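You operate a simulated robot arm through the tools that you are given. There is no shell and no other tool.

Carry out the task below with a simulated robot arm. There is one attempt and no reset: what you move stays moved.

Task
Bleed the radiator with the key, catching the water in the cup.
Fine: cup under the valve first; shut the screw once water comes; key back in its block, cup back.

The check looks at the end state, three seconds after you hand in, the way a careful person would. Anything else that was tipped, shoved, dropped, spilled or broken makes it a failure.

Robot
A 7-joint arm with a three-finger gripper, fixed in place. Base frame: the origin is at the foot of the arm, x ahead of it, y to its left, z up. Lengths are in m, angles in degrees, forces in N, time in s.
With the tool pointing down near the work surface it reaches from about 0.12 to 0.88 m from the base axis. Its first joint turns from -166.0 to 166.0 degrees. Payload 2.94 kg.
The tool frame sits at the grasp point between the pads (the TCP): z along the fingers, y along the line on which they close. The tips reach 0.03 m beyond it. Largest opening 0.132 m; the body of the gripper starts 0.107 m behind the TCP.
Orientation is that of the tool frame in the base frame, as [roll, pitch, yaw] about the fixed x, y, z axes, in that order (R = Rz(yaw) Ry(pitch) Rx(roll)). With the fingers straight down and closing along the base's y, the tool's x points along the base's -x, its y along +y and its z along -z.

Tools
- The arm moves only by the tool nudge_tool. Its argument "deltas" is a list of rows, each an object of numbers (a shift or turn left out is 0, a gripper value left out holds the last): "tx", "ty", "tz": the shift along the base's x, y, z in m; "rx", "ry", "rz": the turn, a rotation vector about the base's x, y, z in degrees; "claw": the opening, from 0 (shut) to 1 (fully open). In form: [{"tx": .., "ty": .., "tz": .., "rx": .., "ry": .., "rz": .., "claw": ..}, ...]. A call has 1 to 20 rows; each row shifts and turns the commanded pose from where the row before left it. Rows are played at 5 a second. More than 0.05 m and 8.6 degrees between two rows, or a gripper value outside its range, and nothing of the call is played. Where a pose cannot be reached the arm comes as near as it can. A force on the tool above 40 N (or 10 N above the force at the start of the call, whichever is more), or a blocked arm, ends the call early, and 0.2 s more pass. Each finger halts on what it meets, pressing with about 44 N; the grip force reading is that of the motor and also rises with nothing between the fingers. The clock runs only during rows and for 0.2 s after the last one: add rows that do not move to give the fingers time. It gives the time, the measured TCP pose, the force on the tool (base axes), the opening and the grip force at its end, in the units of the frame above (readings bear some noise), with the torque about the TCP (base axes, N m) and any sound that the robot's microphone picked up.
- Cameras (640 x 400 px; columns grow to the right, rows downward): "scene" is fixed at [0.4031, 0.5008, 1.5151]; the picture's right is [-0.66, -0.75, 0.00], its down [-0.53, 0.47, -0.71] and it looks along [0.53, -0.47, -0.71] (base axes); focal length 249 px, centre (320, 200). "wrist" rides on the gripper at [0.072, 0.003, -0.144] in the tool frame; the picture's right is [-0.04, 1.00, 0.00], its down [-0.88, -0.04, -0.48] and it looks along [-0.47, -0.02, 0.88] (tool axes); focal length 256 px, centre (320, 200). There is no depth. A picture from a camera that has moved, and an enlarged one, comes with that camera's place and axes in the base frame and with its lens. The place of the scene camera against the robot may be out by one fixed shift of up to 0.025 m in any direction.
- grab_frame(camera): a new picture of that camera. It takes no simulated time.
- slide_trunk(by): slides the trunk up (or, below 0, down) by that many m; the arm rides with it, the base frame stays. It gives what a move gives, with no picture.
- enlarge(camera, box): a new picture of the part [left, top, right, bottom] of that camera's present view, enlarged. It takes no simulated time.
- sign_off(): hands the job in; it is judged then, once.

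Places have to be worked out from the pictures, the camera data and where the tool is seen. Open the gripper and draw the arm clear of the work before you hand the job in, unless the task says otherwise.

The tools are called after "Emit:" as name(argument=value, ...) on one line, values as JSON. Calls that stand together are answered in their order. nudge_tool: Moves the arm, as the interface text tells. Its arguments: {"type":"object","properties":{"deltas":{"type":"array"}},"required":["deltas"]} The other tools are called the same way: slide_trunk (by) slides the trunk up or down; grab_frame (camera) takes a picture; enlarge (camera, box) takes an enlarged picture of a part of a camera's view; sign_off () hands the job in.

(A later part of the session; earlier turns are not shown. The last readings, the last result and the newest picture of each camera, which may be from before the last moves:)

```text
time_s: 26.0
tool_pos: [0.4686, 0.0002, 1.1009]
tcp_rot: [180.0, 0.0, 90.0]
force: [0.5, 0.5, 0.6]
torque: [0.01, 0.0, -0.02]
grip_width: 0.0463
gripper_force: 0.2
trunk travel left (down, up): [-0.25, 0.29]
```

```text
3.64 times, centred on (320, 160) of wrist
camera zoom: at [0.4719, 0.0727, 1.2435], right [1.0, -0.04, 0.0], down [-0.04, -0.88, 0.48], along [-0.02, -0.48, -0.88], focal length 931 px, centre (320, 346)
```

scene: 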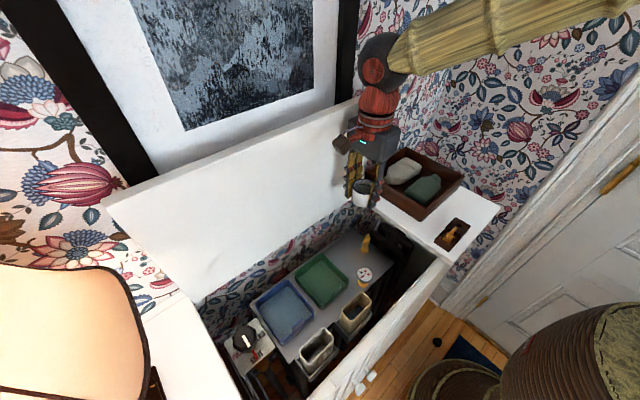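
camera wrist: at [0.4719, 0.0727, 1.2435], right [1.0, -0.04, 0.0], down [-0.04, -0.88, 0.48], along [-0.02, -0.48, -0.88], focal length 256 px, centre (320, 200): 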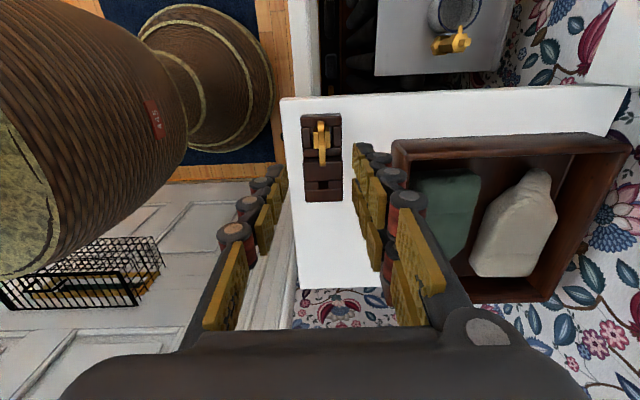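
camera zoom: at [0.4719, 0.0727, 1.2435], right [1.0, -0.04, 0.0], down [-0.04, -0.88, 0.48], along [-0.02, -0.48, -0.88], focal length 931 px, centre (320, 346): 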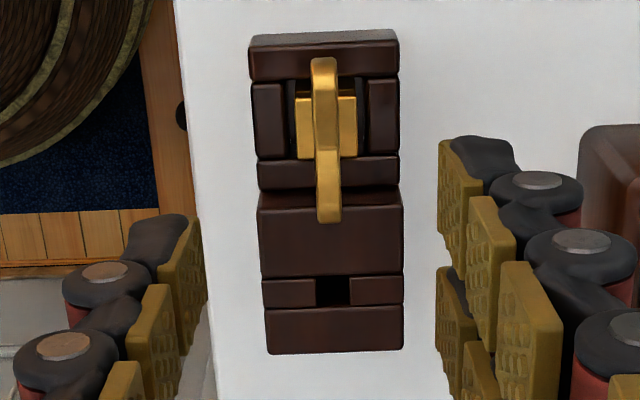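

The key's handle plate is ~7 mm thick, aligned with y, with its axis at about (0.471, 0.001), roughly 2 mm in +x from my tool axis. I'll correct that and descend to z≈1.012.

Emit:
nudge_tool(deltas=[{"tx": 0.002, "ty": 0.0005, "tz": -0.03}, {"tz": -0.03}, {"tz": -0.0275}, {}, {}])

Emit:
grab_frame(camera="wrist")

Emit:
enlarge(camera="wrist", box=[260, 130, 380, 230])

Emit:
enlarge(camera="scene", box=[410, 190, 490, 260])

```text
time_s: 27.2
tool_pos: [0.4706, 0.0013, 1.0136]
tcp_rot: [179.9, 0.1, 90.0]
force: [-0.8, -0.4, -0.1]
torque: [0.0, 0.02, 0.01]
grip_width: 0.0463
gripper_force: 0.2
trunk travel left (down, up): [-0.25, 0.29]
```

```text
taken
camera wrist: at [0.4736, 0.0747, 1.1567], right [1.0, -0.04, 0.0], down [-0.04, -0.88, 0.48], along [-0.02, -0.48, -0.88], focal length 256 px, centre (320, 200)
```

wrist: 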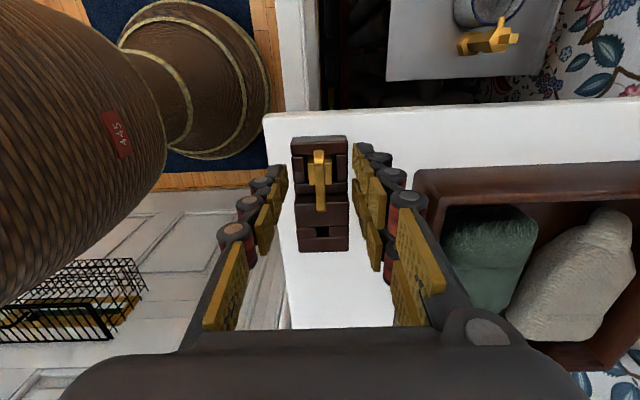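

```text
4.00 times, centred on (320, 180) of wrist
camera zoom: at [0.4736, 0.0747, 1.1567], right [1.0, -0.04, 0.0], down [-0.04, -0.88, 0.48], along [-0.02, -0.48, -0.88], focal length 1024 px, centre (320, 280)
```

zoom: 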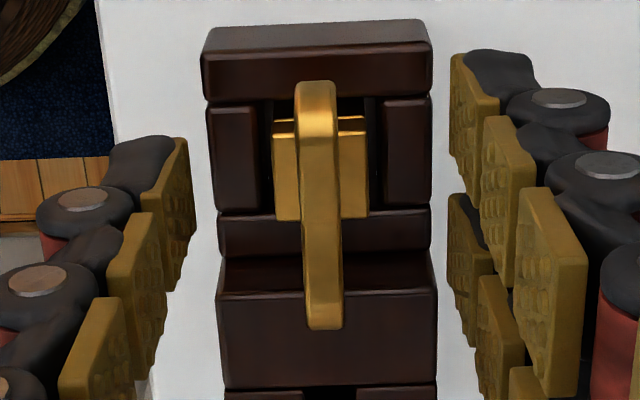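

```text
5.71 times, centred on (450, 225) of scene
camera zoom: at [0.4031, 0.5008, 1.5151], right [-0.66, -0.75, 0.0], down [-0.53, 0.47, -0.71], along [0.53, -0.47, -0.71], focal length 1421 px, centre (-423, 57)
```

zoom: 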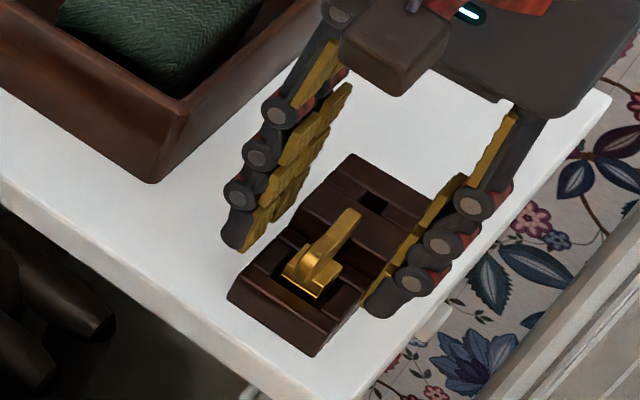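

The plate sits centred between the fingers. I'll lower another 6 mm so the fingertips overlap the handle but stay above the block top, checking force, then close.

Emit:
nudge_tool(deltas=[{"tz": -0.003}, {"tz": -0.003}, {}])

Emit:
enlarge(camera="scene", box=[420, 200, 480, 250])

Emit:
enlarge(camera="wrist", box=[260, 130, 380, 230])

```text
time_s: 28.0
tool_pos: [0.471, 0.0022, 1.0075]
tcp_rot: [-180.0, -0.1, 90.0]
force: [0.3, -0.2, 0.2]
torque: [0.02, 0.0, -0.02]
grip_width: 0.0461
gripper_force: 0.1
trunk travel left (down, up): [-0.25, 0.29]
```

```text
8.00 times, centred on (450, 225) of scene
camera zoom: at [0.4031, 0.5008, 1.5151], right [-0.66, -0.75, 0.0], down [-0.53, 0.47, -0.71], along [0.53, -0.47, -0.71], focal length 1989 px, centre (-720, 0)
```

zoom: 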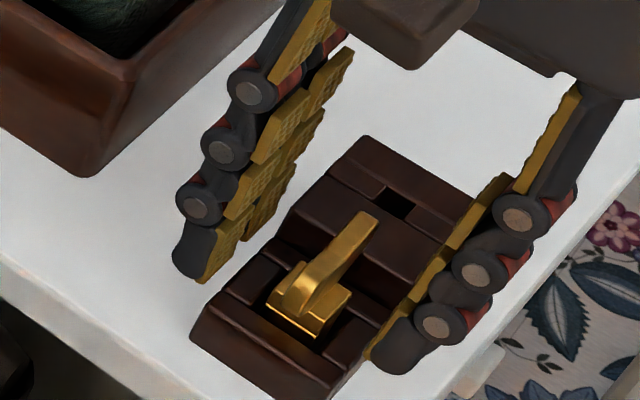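

```text
4.00 times, centred on (320, 180) of wrist
camera zoom: at [0.4748, 0.0746, 1.1506], right [1.0, -0.04, 0.0], down [-0.04, -0.88, 0.48], along [-0.02, -0.48, -0.88], focal length 1024 px, centre (320, 280)
```

zoom: 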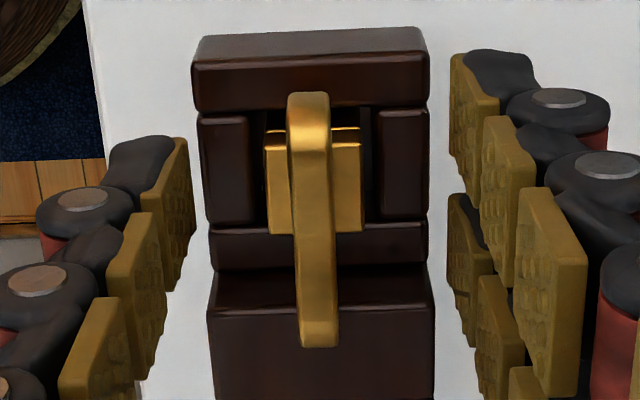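

No contact, and the handle lies between the pads. Closing on the key handle now.

Emit:
nudge_tool(deltas=[{"claw": 0.15}, {"claw": 0.0}, {}, {}, {}, {}])

Emit:
enlarge(camera="wrist", box=[260, 130, 380, 230])

Emit:
enlarge(camera="scene", box=[420, 200, 480, 250])

```text
time_s: 29.4
tool_pos: [0.4711, 0.0013, 1.0077]
tcp_rot: [-179.9, 0.0, 89.9]
force: [0.0, -0.1, 0.0]
torque: [0.01, 0.0, -0.03]
grip_width: 0.006
gripper_force: 33.9
trunk travel left (down, up): [-0.25, 0.29]
```

```text
4.00 times, centred on (320, 180) of wrist
camera zoom: at [0.4749, 0.0746, 1.1507], right [1.0, -0.04, 0.0], down [-0.04, -0.88, 0.48], along [-0.02, -0.48, -0.88], focal length 1024 px, centre (320, 280)
```

zoom: 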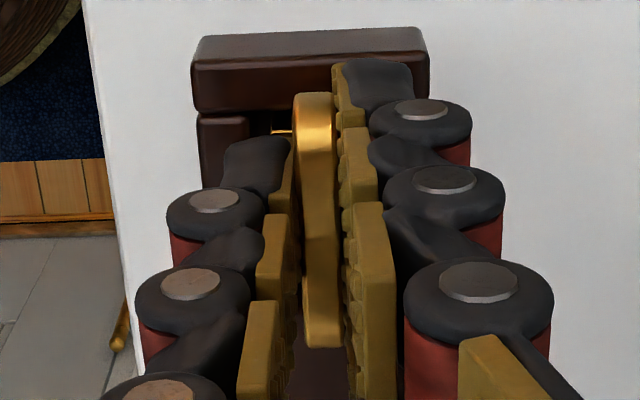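

```text
8.00 times, centred on (450, 225) of scene
camera zoom: at [0.4031, 0.5008, 1.5151], right [-0.66, -0.75, 0.0], down [-0.53, 0.47, -0.71], along [0.53, -0.47, -0.71], focal length 1989 px, centre (-720, 0)
```

zoom: 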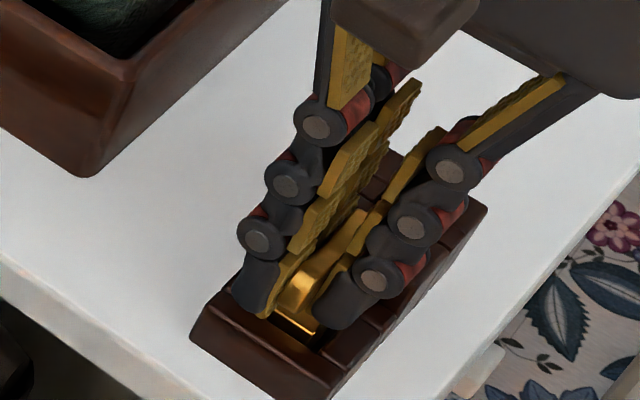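

Width 0.006 and force still rising to 34 N; I'll hold briefly to let the grip settle and verify.

Emit:
nudge_tool(deltas=[{}, {}, {}])

Emit:
enlarge(camera="wrist", box=[280, 140, 360, 230])

```text
time_s: 30.2
tool_pos: [0.4712, 0.0017, 1.0072]
tcp_rot: [-180.0, -0.1, 90.1]
force: [-0.5, 0.4, -0.1]
torque: [0.0, 0.02, -0.01]
grip_width: 0.0058
gripper_force: 34.1
trunk travel left (down, up): [-0.25, 0.29]
```

```text
4.44 times, centred on (320, 185) of wrist
camera zoom: at [0.4748, 0.0746, 1.1507], right [1.0, -0.04, 0.0], down [-0.04, -0.88, 0.48], along [-0.02, -0.48, -0.88], focal length 1138 px, centre (320, 267)
```

zoom: 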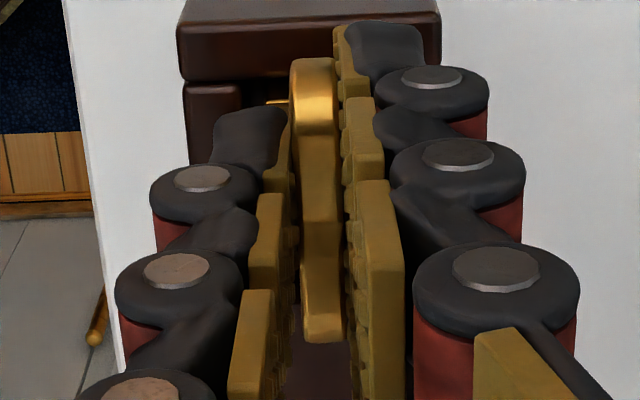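

Grip is stable. I'll lift slowly by ~2 cm and check that the key rises cleanly without dragging the block.

Emit:
nudge_tool(deltas=[{"tz": 0.005}, {"tz": 0.005}, {"tz": 0.005}, {"tz": 0.005}, {}])

Emit:
enlarge(camera="scene", box=[420, 190, 480, 240])

Emit:
grab_frame(camera="wrist")

```text
time_s: 31.4
tool_pos: [0.4722, 0.0007, 1.0288]
tcp_rot: [-180.0, 0.0, 90.0]
force: [-0.3, 0.0, -1.3]
torque: [0.0, 0.0, -0.01]
grip_width: 0.0057
gripper_force: 33.8
trunk travel left (down, up): [-0.25, 0.29]
```

```text
8.00 times, centred on (450, 215) of scene
camera zoom: at [0.4031, 0.5008, 1.5151], right [-0.66, -0.75, 0.0], down [-0.53, 0.47, -0.71], along [0.53, -0.47, -0.71], focal length 1989 px, centre (-720, 80)
```

zoom: 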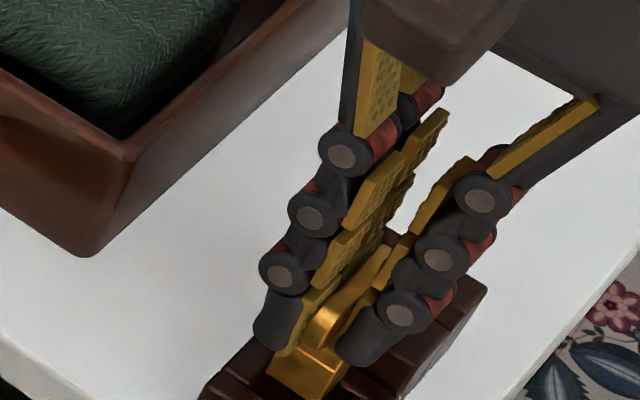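

```text
taken
camera wrist: at [0.4757, 0.0737, 1.1709], right [1.0, -0.04, 0.0], down [-0.04, -0.88, 0.48], along [-0.02, -0.48, -0.88], focal length 256 px, centre (320, 200)
```

wrist: 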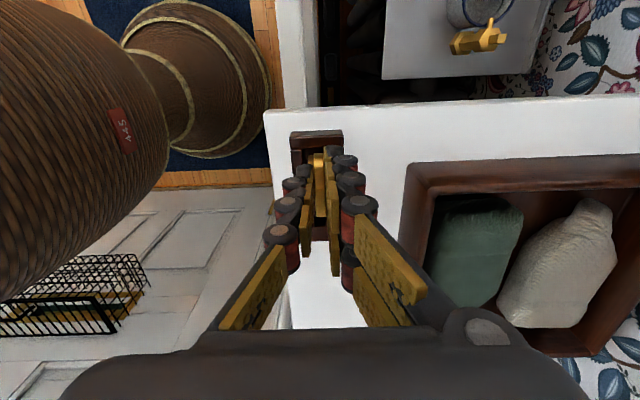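

Key is rising with the gripper and there's no resistance. I'll lift another 7 cm to free it fully and look at the whole key.

Emit:
nudge_tool(deltas=[{"tz": 0.01}, {"tz": 0.02}, {"tz": 0.02}, {"tz": 0.02}, {"tz": 0.02}, {}, {}])

Emit:
enlarge(camera="scene", box=[420, 150, 510, 240])

Emit:
enlarge(camera="wrist", box=[270, 110, 370, 210])

```text
time_s: 33.0
tool_pos: [0.4709, 0.001, 1.1169]
tcp_rot: [-179.9, 0.0, 90.0]
force: [0.7, 0.5, -0.6]
torque: [-0.01, 0.01, -0.02]
grip_width: 0.006
gripper_force: 34.2
trunk travel left (down, up): [-0.25, 0.29]
```

```text
4.44 times, centred on (465, 195) of scene
camera zoom: at [0.4031, 0.5008, 1.5151], right [-0.66, -0.75, 0.0], down [-0.53, 0.47, -0.71], along [0.53, -0.47, -0.71], focal length 1105 px, centre (-324, 222)
```

zoom: 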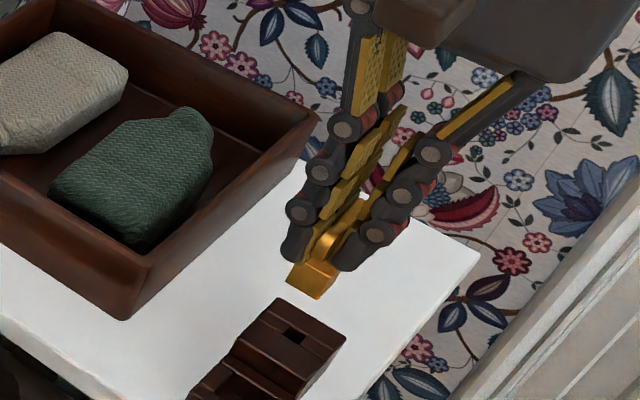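

```text
4.00 times, centred on (320, 160) of wrist
camera zoom: at [0.475, 0.073, 1.2604], right [1.0, -0.04, 0.0], down [-0.04, -0.88, 0.48], along [-0.02, -0.48, -0.88], focal length 1024 px, centre (320, 360)
```

zoom: 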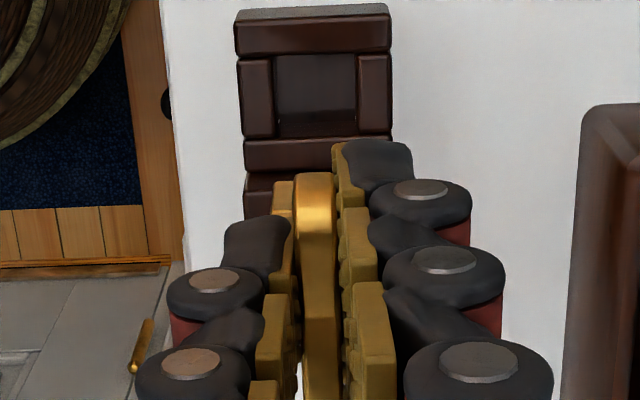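

The key is out; its barrel is a square body below the plate. I'll zoom to gauge the barrel's length below the fingertips.

Emit:
enlarge(camera="scene", box=[450, 195, 482, 220])

Emit:
enlarge(camera="wrist", box=[290, 130, 350, 170])

```text
16.00 times, centred on (466, 208) of scene
camera zoom: at [0.4031, 0.5008, 1.5151], right [-0.66, -0.75, 0.0], down [-0.53, 0.47, -0.71], along [0.53, -0.47, -0.71], focal length 3978 px, centre (-2016, 80)
```

zoom: 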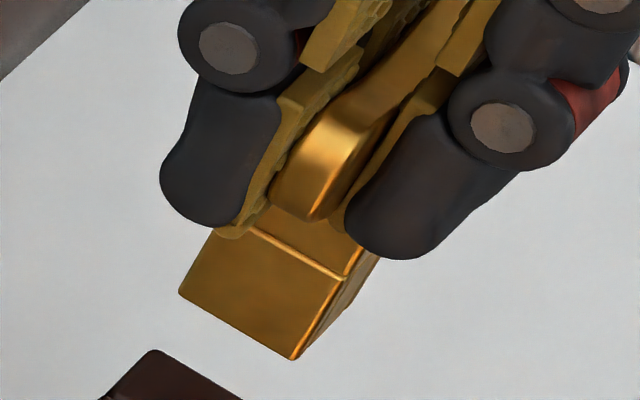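

```text
10.00 times, centred on (320, 150) of wrist
camera zoom: at [0.475, 0.073, 1.2604], right [1.0, -0.04, 0.0], down [-0.04, -0.88, 0.48], along [-0.02, -0.48, -0.88], focal length 2560 px, centre (320, 700)
```

zoom: 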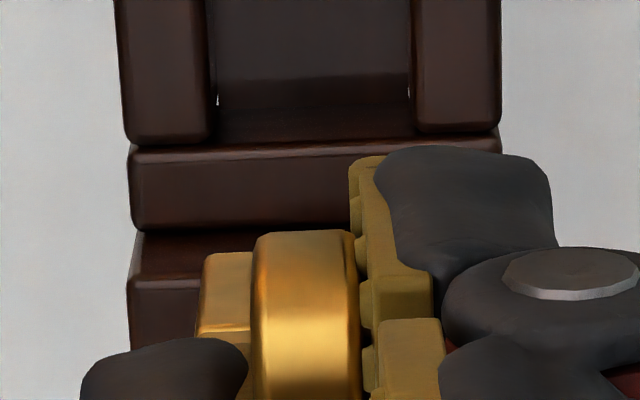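

The barrel is a ~17.5 mm square, its bottom ≈48–50 mm below the TCP. I'll carry the key over, first +y then +x, to hover above the valve at (0.650, 0.086).

Emit:
nudge_tool(deltas=[{"ty": 0.0285}, {"ty": 0.0285}, {"ty": 0.028}, {"tx": 0.036}, {"tx": 0.036}, {"tx": 0.036}, {"tx": 0.036}, {"tx": 0.0345}, {"tz": -0.03}, {"tz": -0.03}, {"tz": -0.03}, {}, {}, {}])

Emit:
grab_frame(camera="wrist")

Emit:
enlarge(camera="wrist", box=[270, 90, 370, 190])

Emit:
enlarge(camera="scene", box=[330, 170, 410, 270])

```text
time_s: 36.0
tool_pos: [0.6487, 0.0852, 1.0257]
tcp_rot: [-179.9, -0.1, 90.1]
force: [0.5, 0.9, -0.2]
torque: [0.02, 0.03, -0.01]
grip_width: 0.006
gripper_force: 34.2
trunk travel left (down, up): [-0.25, 0.29]
```

```text
taken
camera wrist: at [0.6526, 0.1577, 1.17], right [1.0, -0.04, 0.0], down [-0.04, -0.88, 0.48], along [-0.02, -0.48, -0.88], focal length 256 px, centre (320, 200)
```

wrist: 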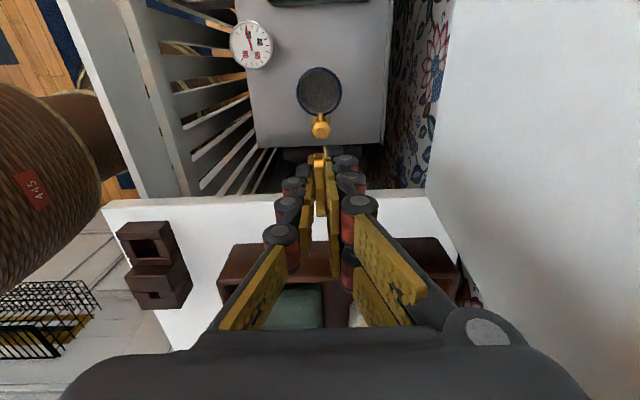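

```text
4.00 times, centred on (320, 140) of wrist
camera zoom: at [0.6526, 0.1577, 1.17], right [1.0, -0.04, 0.0], down [-0.04, -0.88, 0.48], along [-0.02, -0.48, -0.88], focal length 1024 px, centre (320, 440)
```

zoom: 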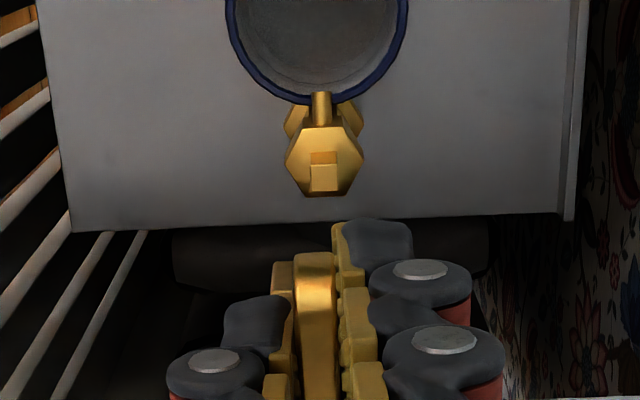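

```text
4.00 times, centred on (370, 220) of scene
camera zoom: at [0.4031, 0.5008, 1.5151], right [-0.66, -0.75, 0.0], down [-0.53, 0.47, -0.71], along [0.53, -0.47, -0.71], focal length 994 px, centre (120, 120)
```

zoom: 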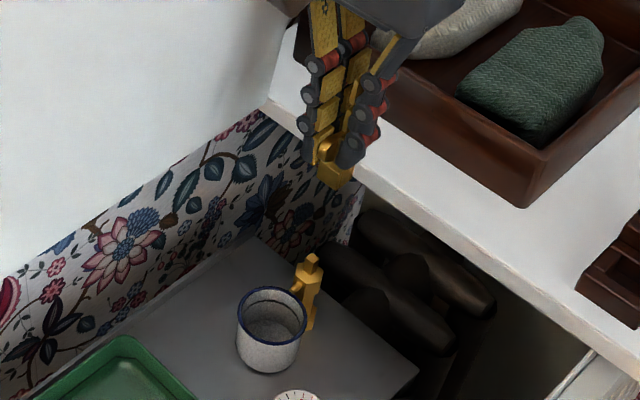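

Very good view: the spout overlaps the cup opening well. The valve head is at (0.651, 0.0857), top z≈0.8815, about 7.4 mm square. I'll zoom to check the head's orientation against the key.

Emit:
enlarge(camera="wrist", box=[308, 120, 332, 142])

Emit:
enlarge(camera="wrist", box=[300, 140, 340, 170])

Emit:
enlarge(camera="scene", box=[340, 195, 380, 260])

```text
16.00 times, centred on (320, 131) of wrist
camera zoom: at [0.6526, 0.1577, 1.17], right [1.0, -0.04, 0.0], down [-0.04, -0.88, 0.48], along [-0.02, -0.48, -0.88], focal length 4096 px, centre (320, 1304)
```

zoom: 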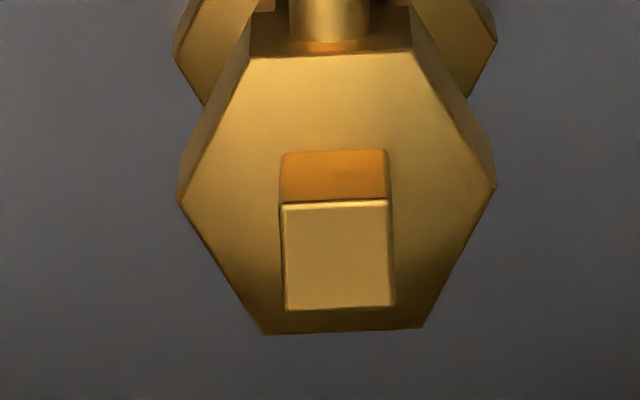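

```text
13.33 times, centred on (320, 155) of wrist
camera zoom: at [0.6526, 0.1577, 1.17], right [1.0, -0.04, 0.0], down [-0.04, -0.88, 0.48], along [-0.02, -0.48, -0.88], focal length 3413 px, centre (320, 800)
```

zoom: 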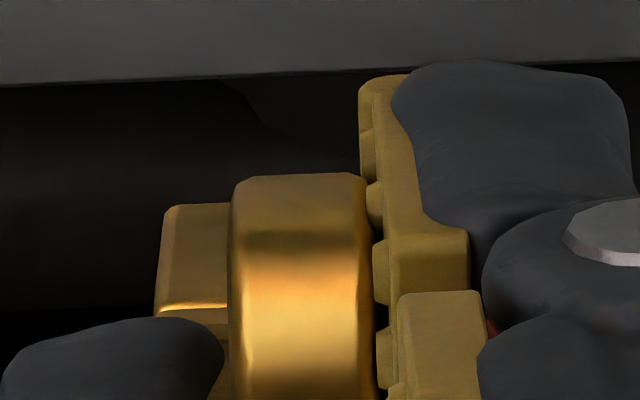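

```text
6.15 times, centred on (360, 228) of scene
camera zoom: at [0.4031, 0.5008, 1.5151], right [-0.66, -0.75, 0.0], down [-0.53, 0.47, -0.71], along [0.53, -0.47, -0.71], focal length 1530 px, centre (74, 31)
```

zoom: 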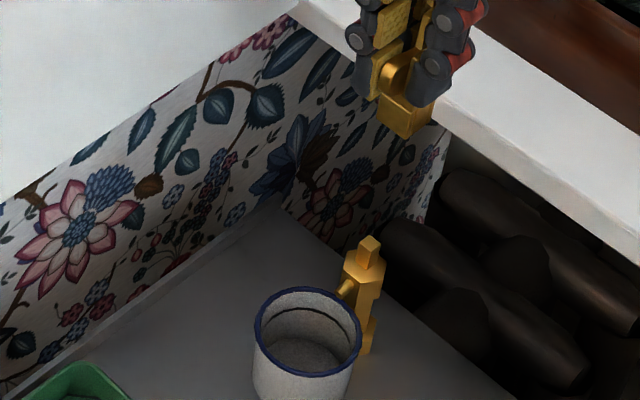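

The head is square to the base axes, matching the key. Key axis is at TCP (0, −0.8 mm); the head is 1.3 mm to +x. I'll correct and descend to just above the head.

Emit:
nudge_tool(deltas=[{"tx": 0.0013, "ty": 0.0008, "tz": -0.02}, {"tz": -0.025}, {"tz": -0.02}, {"tz": -0.017}, {}, {}, {}])

Emit:
enlarge(camera="wrist", box=[290, 130, 350, 190])

Emit:
enlarge(camera="scene", box=[340, 215, 390, 260])

```text
time_s: 37.6
tool_pos: [0.6518, 0.0859, 0.9462]
tcp_rot: [180.0, 0.0, 90.0]
force: [-0.2, -0.1, -0.3]
torque: [-0.01, 0.0, 0.03]
grip_width: 0.0057
gripper_force: 33.7
trunk travel left (down, up): [-0.25, 0.29]
```

```text
6.67 times, centred on (320, 160) of wrist
camera zoom: at [0.6562, 0.1586, 1.0893], right [1.0, -0.04, 0.0], down [-0.04, -0.88, 0.48], along [-0.02, -0.48, -0.88], focal length 1707 px, centre (320, 467)
```

zoom: 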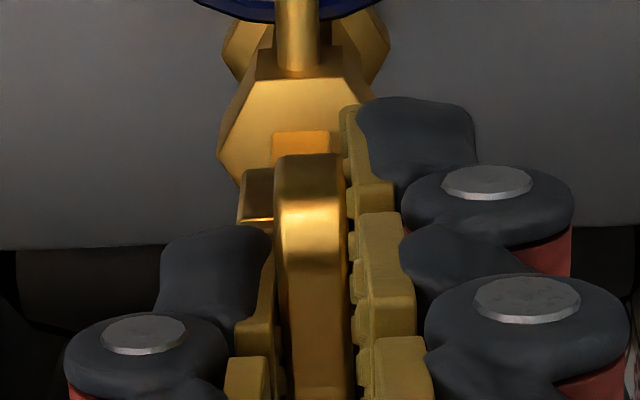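

```text
8.89 times, centred on (365, 238) of scene
camera zoom: at [0.4031, 0.5008, 1.5151], right [-0.66, -0.75, 0.0], down [-0.53, 0.47, -0.71], along [0.53, -0.47, -0.71], focal length 2210 px, centre (-80, -133)
```

zoom: 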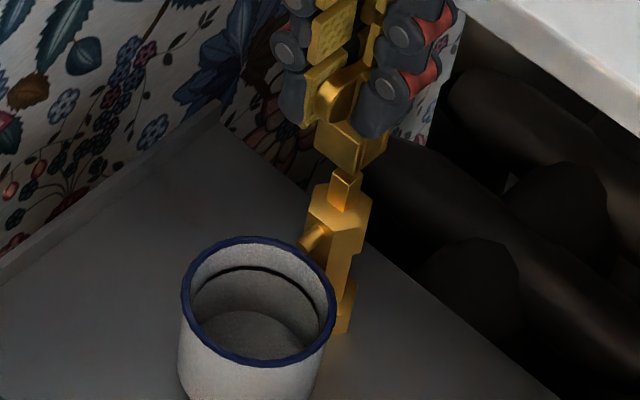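

The image shows the head 2.3 mm to −x of the key axis (arm offset at this height). I'll correct that, descend 10 mm and recheck.

Emit:
nudge_tool(deltas=[{"tx": -0.0023, "tz": -0.005}, {"tz": -0.005}, {}, {}])

Emit:
enlarge(camera="wrist", box=[290, 130, 350, 190])

Emit:
enlarge(camera="scene", box=[350, 215, 390, 250])

```text
time_s: 38.6
tool_pos: [0.6507, 0.0867, 0.9357]
tcp_rot: [180.0, 0.0, 90.0]
force: [0.0, 0.3, -0.1]
torque: [0.01, 0.03, 0.0]
grip_width: 0.0062
gripper_force: 34.1
trunk travel left (down, up): [-0.25, 0.29]
```

```text
6.67 times, centred on (320, 160) of wrist
camera zoom: at [0.6534, 0.1596, 1.0792], right [1.0, -0.04, 0.0], down [-0.04, -0.88, 0.48], along [-0.02, -0.48, -0.88], focal length 1707 px, centre (320, 467)
```

zoom: 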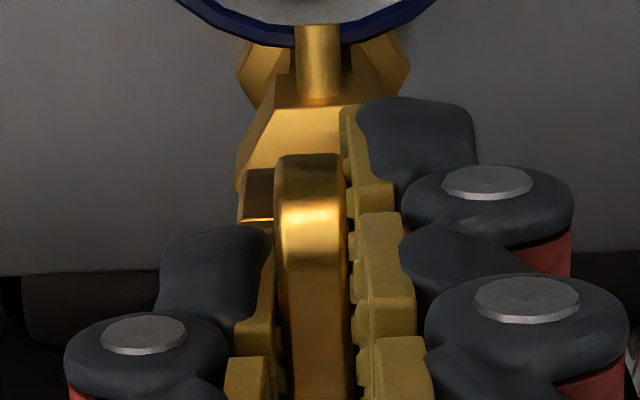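

```text
11.43 times, centred on (370, 232) of scene
camera zoom: at [0.4031, 0.5008, 1.5151], right [-0.66, -0.75, 0.0], down [-0.53, 0.47, -0.71], along [0.53, -0.47, -0.71], focal length 2841 px, centre (-251, -171)
```

zoom: 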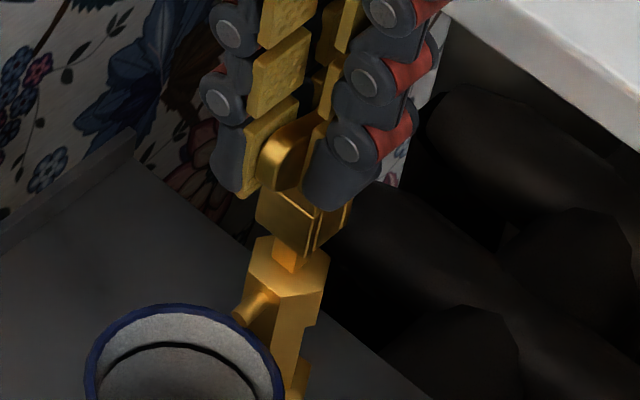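

x is aligned within 0.5 mm via the spout; y is about 1.2 mm too far to +y. I'll correct y and descend in small steps, watching the force for contact at the head top (TCP ≈0.9285).

Emit:
nudge_tool(deltas=[{"tx": 0.0003, "ty": -0.0012, "tz": -0.002}, {"tz": -0.002}, {}])

Emit:
enlarge(camera="wrist", box=[290, 130, 350, 190])

Emit:
enlarge(camera="scene", box=[350, 215, 390, 250])

```text
time_s: 39.4
tool_pos: [0.6503, 0.0855, 0.9318]
tcp_rot: [179.9, 0.0, 90.1]
force: [-0.1, 2.5, 0.6]
torque: [0.16, 0.01, 0.03]
grip_width: 0.006
gripper_force: 34.7
trunk travel left (down, up): [-0.25, 0.29]
```

```text
6.67 times, centred on (320, 160) of wrist
camera zoom: at [0.6536, 0.1581, 1.0744], right [1.0, -0.04, 0.0], down [-0.04, -0.88, 0.48], along [-0.02, -0.48, -0.88], focal length 1707 px, centre (320, 467)
```

zoom: 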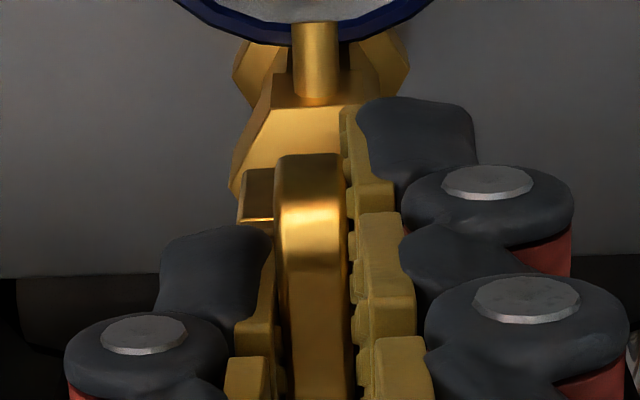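

```text
11.43 times, centred on (370, 232) of scene
camera zoom: at [0.4031, 0.5008, 1.5151], right [-0.66, -0.75, 0.0], down [-0.53, 0.47, -0.71], along [0.53, -0.47, -0.71], focal length 2841 px, centre (-251, -171)
```

zoom: 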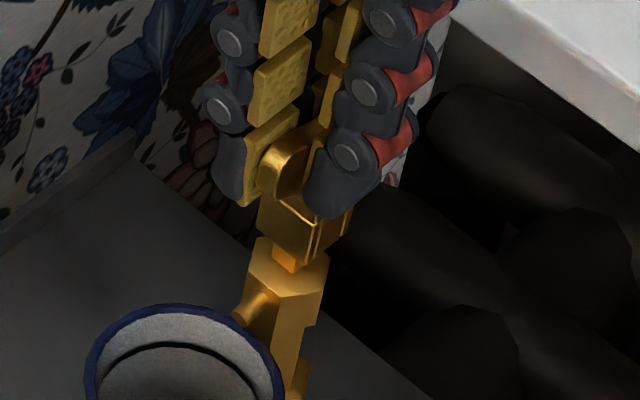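

A 2.5 N lateral force with almost no vertical force means the socket is already just over the head and touching its side in y. I'll back off 0.7 mm in y and continue down gently.

Emit:
nudge_tool(deltas=[{"ty": 0.0007}, {}])

Emit:
nudge_tool(deltas=[{"tz": -0.002}, {}])

```text
time_s: 40.0
tool_pos: [0.649, 0.0867, 0.9306]
tcp_rot: [179.9, 0.0, 90.1]
force: [0.3, 0.0, -1.3]
torque: [-0.04, 0.0, -0.02]
grip_width: 0.0063
gripper_force: 34.3
trunk travel left (down, up): [-0.25, 0.29]
```

```text
time_s: 40.6
tool_pos: [0.6507, 0.0865, 0.9293]
tcp_rot: [-179.9, 0.0, 90.1]
force: [0.4, 0.4, -0.6]
torque: [0.01, 0.0, -0.06]
grip_width: 0.0059
gripper_force: 34.0
trunk travel left (down, up): [-0.25, 0.29]
```

Forces are back to nearly zero, so the socket is sliding on. Continuing down in 2–3 mm steps.

Emit:
nudge_tool(deltas=[{"tz": -0.002}, {"tz": -0.002}, {}])

Emit:
nudge_tool(deltas=[{"tz": -0.002}, {"tz": -0.002}, {}])

Emit:
enlarge(camera="scene", box=[350, 215, 390, 250])

```text
time_s: 41.4
tool_pos: [0.6501, 0.0865, 0.9264]
tcp_rot: [180.0, 0.0, 90.0]
force: [0.4, -1.0, -0.6]
torque: [0.03, 0.0, -0.02]
grip_width: 0.0061
gripper_force: 34.2
trunk travel left (down, up): [-0.25, 0.29]
```

```text
time_s: 42.2
tool_pos: [0.6493, 0.0861, 0.9229]
tcp_rot: [180.0, 0.1, 90.1]
force: [-0.2, -0.2, -1.5]
torque: [0.0, 0.01, -0.04]
grip_width: 0.0058
gripper_force: 34.4
trunk travel left (down, up): [-0.25, 0.29]
```

```text
11.43 times, centred on (370, 232) of scene
camera zoom: at [0.4031, 0.5008, 1.5151], right [-0.66, -0.75, 0.0], down [-0.53, 0.47, -0.71], along [0.53, -0.47, -0.71], focal length 2841 px, centre (-251, -171)
```

zoom: 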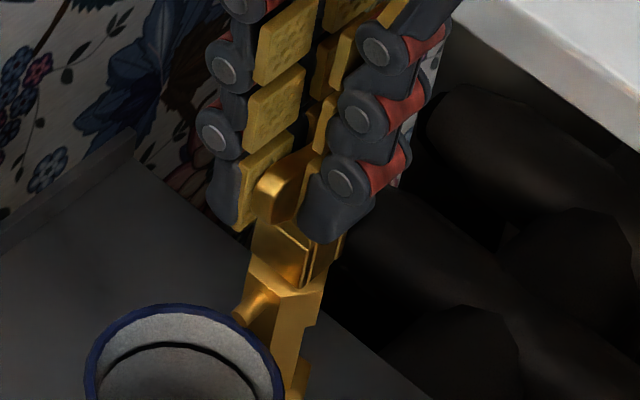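

The barrel is well down on the head. I'll continue in small steps until it seats on the hex shoulder.

Emit:
nudge_tool(deltas=[{"tz": -0.002}, {}])

Emit:
nudge_tool(deltas=[{"tz": -0.0015}, {}])

Emit:
nudge_tool(deltas=[{"tz": -0.0015}, {}])

```text
time_s: 42.8
tool_pos: [0.6489, 0.0867, 0.9189]
tcp_rot: [-180.0, 0.1, 90.2]
force: [-0.2, 0.4, -1.8]
torque: [0.01, -0.02, -0.01]
grip_width: 0.0064
gripper_force: 34.4
trunk travel left (down, up): [-0.25, 0.29]
```

```text
time_s: 43.4
tool_pos: [0.6495, 0.0859, 0.9189]
tcp_rot: [-180.0, -0.1, 90.0]
force: [0.2, -0.1, 0.0]
torque: [-0.01, -0.02, 0.01]
grip_width: 0.0061
gripper_force: 34.1
trunk travel left (down, up): [-0.25, 0.29]
```

```text
time_s: 44.0
tool_pos: [0.6497, 0.0862, 0.9182]
tcp_rot: [179.9, 0.0, 90.0]
force: [-1.4, 0.8, 11.6]
torque: [0.06, 0.05, 0.01]
grip_width: 0.0062
gripper_force: 33.9
trunk travel left (down, up): [-0.25, 0.29]
```

Seated (≈12 N). I'll relieve the pressure by ~1 mm, then turn counter-clockwise a little (15°) and listen.

Emit:
nudge_tool(deltas=[{"tz": 0.0012}, {}])

Emit:
nudge_tool(deltas=[{"rz": 5}, {"rz": 5}, {"rz": 5}, {}])

Emit:
enlarge(camera="scene", box=[340, 215, 390, 270])

```text
time_s: 44.6
tool_pos: [0.6499, 0.0859, 0.9171]
tcp_rot: [-180.0, 0.0, 90.1]
force: [1.1, 2.9, 6.3]
torque: [0.2, -0.04, 0.0]
grip_width: 0.006
gripper_force: 34.2
trunk travel left (down, up): [-0.25, 0.29]
```

```text
time_s: 45.6
tool_pos: [0.6494, 0.0861, 0.9179]
tcp_rot: [-180.0, 0.0, 105.0]
force: [1.0, -0.4, 8.7]
torque: [0.01, -0.1, 0.01]
grip_width: 0.006
gripper_force: 33.6
trunk travel left (down, up): [-0.25, 0.29]
```

```text
7.27 times, centred on (365, 242) of scene
camera zoom: at [0.4031, 0.5008, 1.5151], right [-0.66, -0.75, 0.0], down [-0.53, 0.47, -0.71], along [0.53, -0.47, -0.71], focal length 1808 px, centre (-7, -109)
```

zoom: 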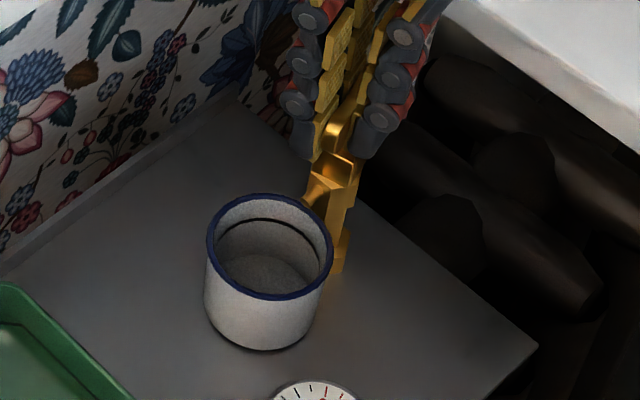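

Turned 15° with low resistance and no sound yet. I'll ease up 1 mm and continue counter-clockwise in 15° steps.

Emit:
nudge_tool(deltas=[{"tz": 0.001, "rz": 5}, {"rz": 5}, {"rz": 5}, {}])

Emit:
nudge_tool(deltas=[{"rz": 5}, {"rz": 5}, {"rz": 5}, {}])

```text
time_s: 46.6
tool_pos: [0.6487, 0.0861, 0.9181]
tcp_rot: [-179.9, 0.0, 120.1]
force: [1.3, 1.7, -1.8]
torque: [0.09, -0.07, 0.02]
grip_width: 0.0058
gripper_force: 34.5
trunk travel left (down, up): [-0.25, 0.29]
```

```text
time_s: 47.6
tool_pos: [0.6491, 0.0854, 0.9187]
tcp_rot: [-179.9, 0.0, 135.1]
force: [-6.9, 4.6, 0.9]
torque: [0.18, 0.25, 0.0]
grip_width: 0.0063
gripper_force: 34.3
trunk travel left (down, up): [-0.25, 0.29]
```

Now at +45°, with a side load of (−6.9, +4.6) N from slight axis misalignment. I'll shift the tool to relieve it and look at the valve.

Emit:
nudge_tool(deltas=[{"tx": -0.0008, "ty": 0.0004}, {}])

Emit:
grab_frame(camera="wrist")

Emit:
enlarge(camera="wrist", box=[280, 110, 360, 190])

Emit:
enlarge(camera="scene", box=[345, 225, 385, 260])

```text
time_s: 48.2
tool_pos: [0.6496, 0.0873, 0.9183]
tcp_rot: [180.0, 0.0, 134.9]
force: [-5.2, 1.5, -1.5]
torque: [0.07, 0.19, -0.03]
grip_width: 0.0061
gripper_force: 34.2
trunk travel left (down, up): [-0.25, 0.29]
```

```text
taken
camera wrist: at [0.6006, 0.1402, 1.0619], right [0.74, 0.68, 0.0], down [0.59, -0.65, 0.48], along [0.32, -0.35, -0.88], focal length 256 px, centre (320, 200)
```

wrist: 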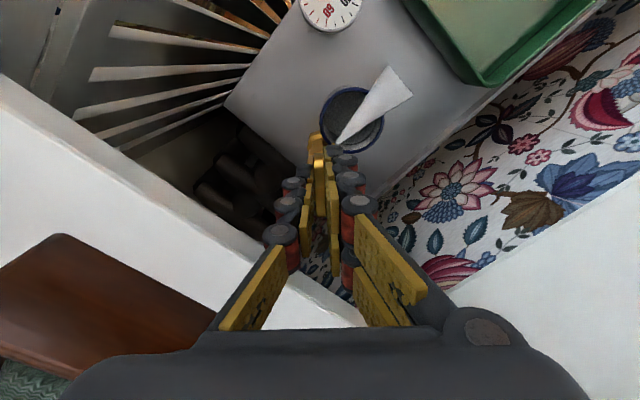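

```text
5.00 times, centred on (320, 150) of wrist
camera zoom: at [0.6006, 0.1402, 1.0619], right [0.74, 0.68, 0.0], down [0.59, -0.65, 0.48], along [0.32, -0.35, -0.88], focal length 1280 px, centre (320, 450)
```

zoom: 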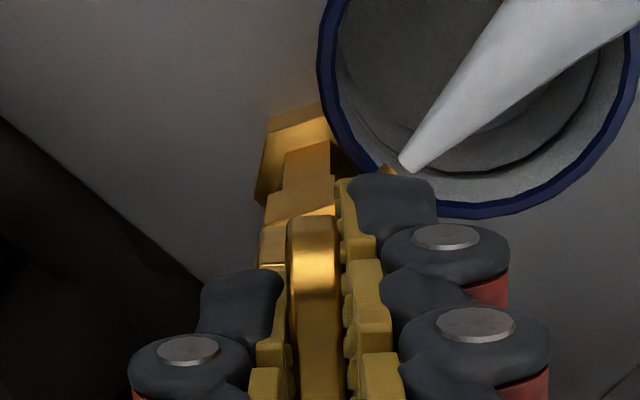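

```text
11.43 times, centred on (365, 242) of scene
camera zoom: at [0.4031, 0.5008, 1.5151], right [-0.66, -0.75, 0.0], down [-0.53, 0.47, -0.71], along [0.53, -0.47, -0.71], focal length 2841 px, centre (-194, -286)
```

zoom: 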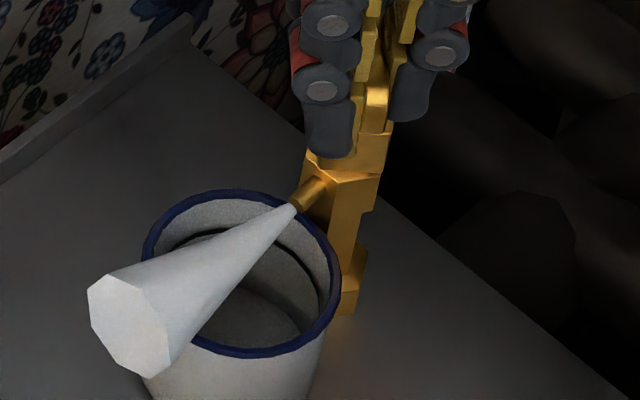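

The screw is open: a cone of air is venting from the spout. I'll ease the side load and wait in short intervals, watching for water.

Emit:
nudge_tool(deltas=[{"tx": -0.0006}, {}, {}])

Emit:
enlarge(camera="scene", box=[340, 225, 390, 270])

```text
time_s: 49.0
tool_pos: [0.648, 0.0873, 0.9186]
tcp_rot: [179.9, 0.0, 135.0]
force: [-2.6, -0.7, 1.2]
torque: [-0.03, 0.09, -0.01]
grip_width: 0.0059
gripper_force: 33.7
trunk travel left (down, up): [-0.25, 0.29]
```

```text
8.89 times, centred on (365, 248) of scene
camera zoom: at [0.4031, 0.5008, 1.5151], right [-0.66, -0.75, 0.0], down [-0.53, 0.47, -0.71], along [0.53, -0.47, -0.71], focal length 2210 px, centre (-80, -222)
```

zoom: 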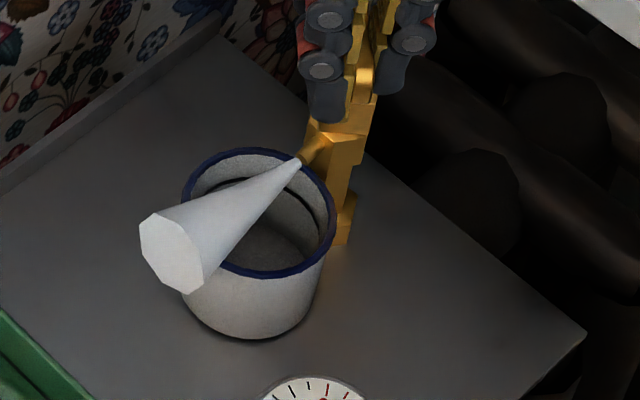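

Still air only. I'll wait another second and check again.

Emit:
nudge_tool(deltas=[{"tx": -0.0003}, {}, {}, {}, {}])

Emit:
enlarge(camera="scene", box=[340, 225, 390, 270])

```text
time_s: 50.2
tool_pos: [0.6493, 0.0865, 0.9196]
tcp_rot: [-180.0, -0.1, 135.0]
force: [3.6, -2.0, 0.5]
torque: [-0.05, -0.18, 0.01]
grip_width: 0.006
gripper_force: 33.6
trunk travel left (down, up): [-0.25, 0.29]
```

```text
8.89 times, centred on (365, 248) of scene
camera zoom: at [0.4031, 0.5008, 1.5151], right [-0.66, -0.75, 0.0], down [-0.53, 0.47, -0.71], along [0.53, -0.47, -0.71], focal length 2210 px, centre (-80, -222)
```

zoom: 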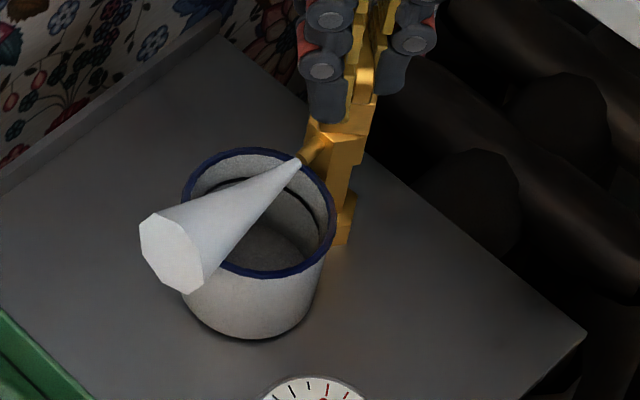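

Still air. Waiting another ~1.4 s.

Emit:
nudge_tool(deltas=[{}, {}, {}, {}, {}, {}])

Emit:
enlarge(camera="scene", box=[340, 225, 390, 270])

```text
time_s: 51.6
tool_pos: [0.6488, 0.0868, 0.9175]
tcp_rot: [-180.0, 0.0, 135.0]
force: [5.4, -2.2, 1.5]
torque: [-0.07, -0.28, 0.0]
grip_width: 0.0058
gripper_force: 33.7
trunk travel left (down, up): [-0.25, 0.29]
```

```text
8.89 times, centred on (365, 248) of scene
camera zoom: at [0.4031, 0.5008, 1.5151], right [-0.66, -0.75, 0.0], down [-0.53, 0.47, -0.71], along [0.53, -0.47, -0.71], focal length 2210 px, centre (-80, -222)
```

zoom: 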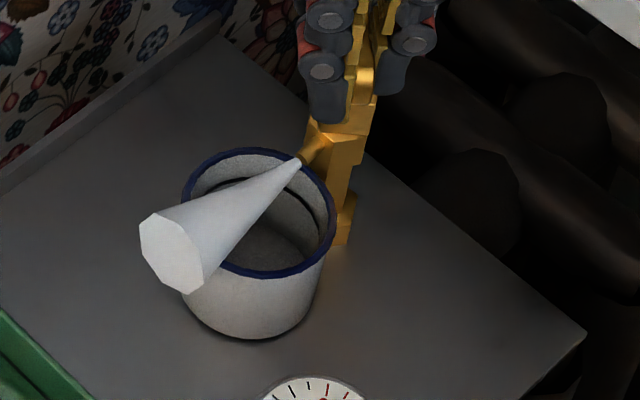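

Still air; the side load is now slightly the other way (+5 N in x), so I'll ease that 0.4 mm while waiting.

Emit:
nudge_tool(deltas=[{"tx": 0.0004}, {}, {}, {}, {}, {}])

Emit:
enlarge(camera="scene", box=[340, 225, 390, 270])

```text
time_s: 53.0
tool_pos: [0.6487, 0.0859, 0.9175]
tcp_rot: [-180.0, 0.0, 135.0]
force: [2.9, 1.1, 0.9]
torque: [0.04, -0.2, -0.01]
grip_width: 0.0058
gripper_force: 34.3
trunk travel left (down, up): [-0.25, 0.29]
```

```text
8.89 times, centred on (365, 248) of scene
camera zoom: at [0.4031, 0.5008, 1.5151], right [-0.66, -0.75, 0.0], down [-0.53, 0.47, -0.71], along [0.53, -0.47, -0.71], focal length 2210 px, centre (-80, -222)
```

zoom: 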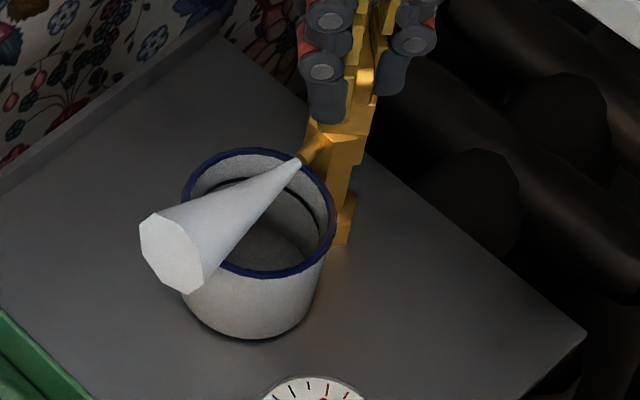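

Still venting air. I'll keep waiting in short intervals.

Emit:
nudge_tool(deltas=[{}, {}, {}, {}, {}, {}, {}])

Emit:
enlarge(camera="scene", box=[340, 225, 390, 270])

```text
time_s: 54.6
tool_pos: [0.6486, 0.0864, 0.9185]
tcp_rot: [180.0, 0.0, 135.0]
force: [3.4, 2.6, -0.7]
torque: [0.06, -0.14, -0.03]
grip_width: 0.006
gripper_force: 34.3
trunk travel left (down, up): [-0.25, 0.29]
```

```text
8.89 times, centred on (365, 248) of scene
camera zoom: at [0.4031, 0.5008, 1.5151], right [-0.66, -0.75, 0.0], down [-0.53, 0.47, -0.71], along [0.53, -0.47, -0.71], focal length 2210 px, centre (-80, -222)
```

zoom: 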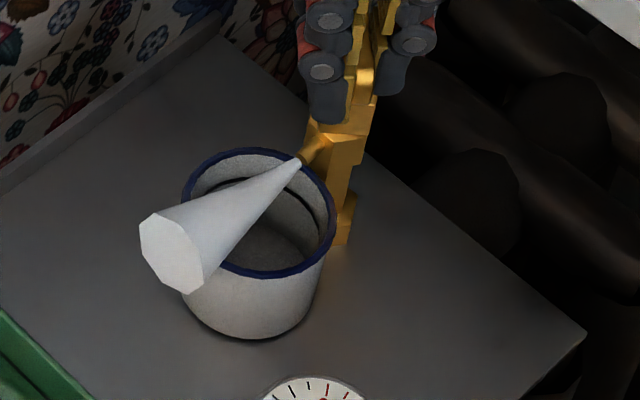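

Still air at 54.6 s. Continuing to wait.

Emit:
nudge_tool(deltas=[{}, {}, {}, {}, {}, {}, {}])

Emit:
enlarge(camera="scene", box=[340, 225, 390, 270])

```text
time_s: 56.2
tool_pos: [0.6484, 0.0855, 0.918]
tcp_rot: [179.9, 0.0, 135.1]
force: [1.9, 2.1, -0.7]
torque: [0.09, -0.08, 0.0]
grip_width: 0.006
gripper_force: 33.8
trunk travel left (down, up): [-0.25, 0.29]
```

```text
8.89 times, centred on (365, 248) of scene
camera zoom: at [0.4031, 0.5008, 1.5151], right [-0.66, -0.75, 0.0], down [-0.53, 0.47, -0.71], along [0.53, -0.47, -0.71], focal length 2210 px, centre (-80, -222)
```

zoom: 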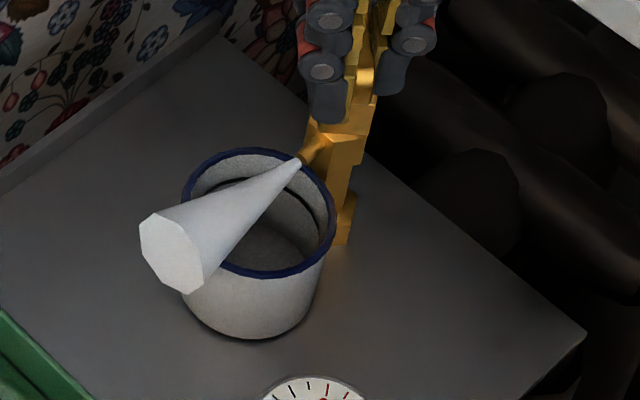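

Nine seconds of air so far. I'll open another 15° to speed up the bleed and keep checking.

Emit:
nudge_tool(deltas=[{"rz": 5}, {"rz": 5}, {"rz": 5}, {}, {}])

Emit:
enlarge(camera="scene", box=[340, 225, 390, 270])

```text
time_s: 57.4
tool_pos: [0.649, 0.0859, 0.919]
tcp_rot: [180.0, 0.0, 150.0]
force: [4.8, -4.1, -3.5]
torque: [-0.16, -0.18, -0.02]
grip_width: 0.0059
gripper_force: 34.3
trunk travel left (down, up): [-0.25, 0.29]
```

```text
8.89 times, centred on (365, 248) of scene
camera zoom: at [0.4031, 0.5008, 1.5151], right [-0.66, -0.75, 0.0], down [-0.53, 0.47, -0.71], along [0.53, -0.47, -0.71], focal length 2210 px, centre (-80, -222)
```

zoom: 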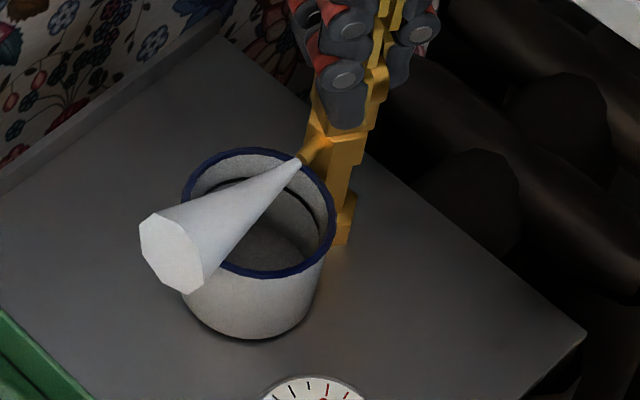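

Still air. I'll ease the side load a touch and keep watching.

Emit:
nudge_tool(deltas=[{"tx": 0.0004, "ty": -0.0003}, {}, {}, {}, {}, {}])

Emit:
enlarge(camera="scene", box=[340, 225, 390, 270])

```text
time_s: 58.8
tool_pos: [0.6492, 0.0862, 0.9188]
tcp_rot: [180.0, 0.0, 150.0]
force: [-1.2, 2.8, -0.4]
torque: [0.13, 0.05, -0.02]
grip_width: 0.0062
gripper_force: 34.2
trunk travel left (down, up): [-0.25, 0.29]
```

```text
8.89 times, centred on (365, 248) of scene
camera zoom: at [0.4031, 0.5008, 1.5151], right [-0.66, -0.75, 0.0], down [-0.53, 0.47, -0.71], along [0.53, -0.47, -0.71], focal length 2210 px, centre (-80, -222)
```

zoom: 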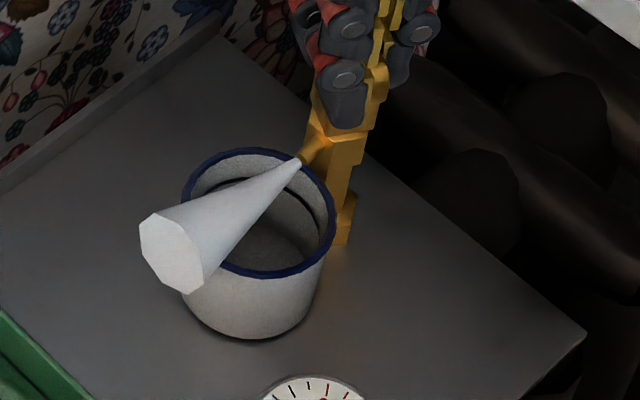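

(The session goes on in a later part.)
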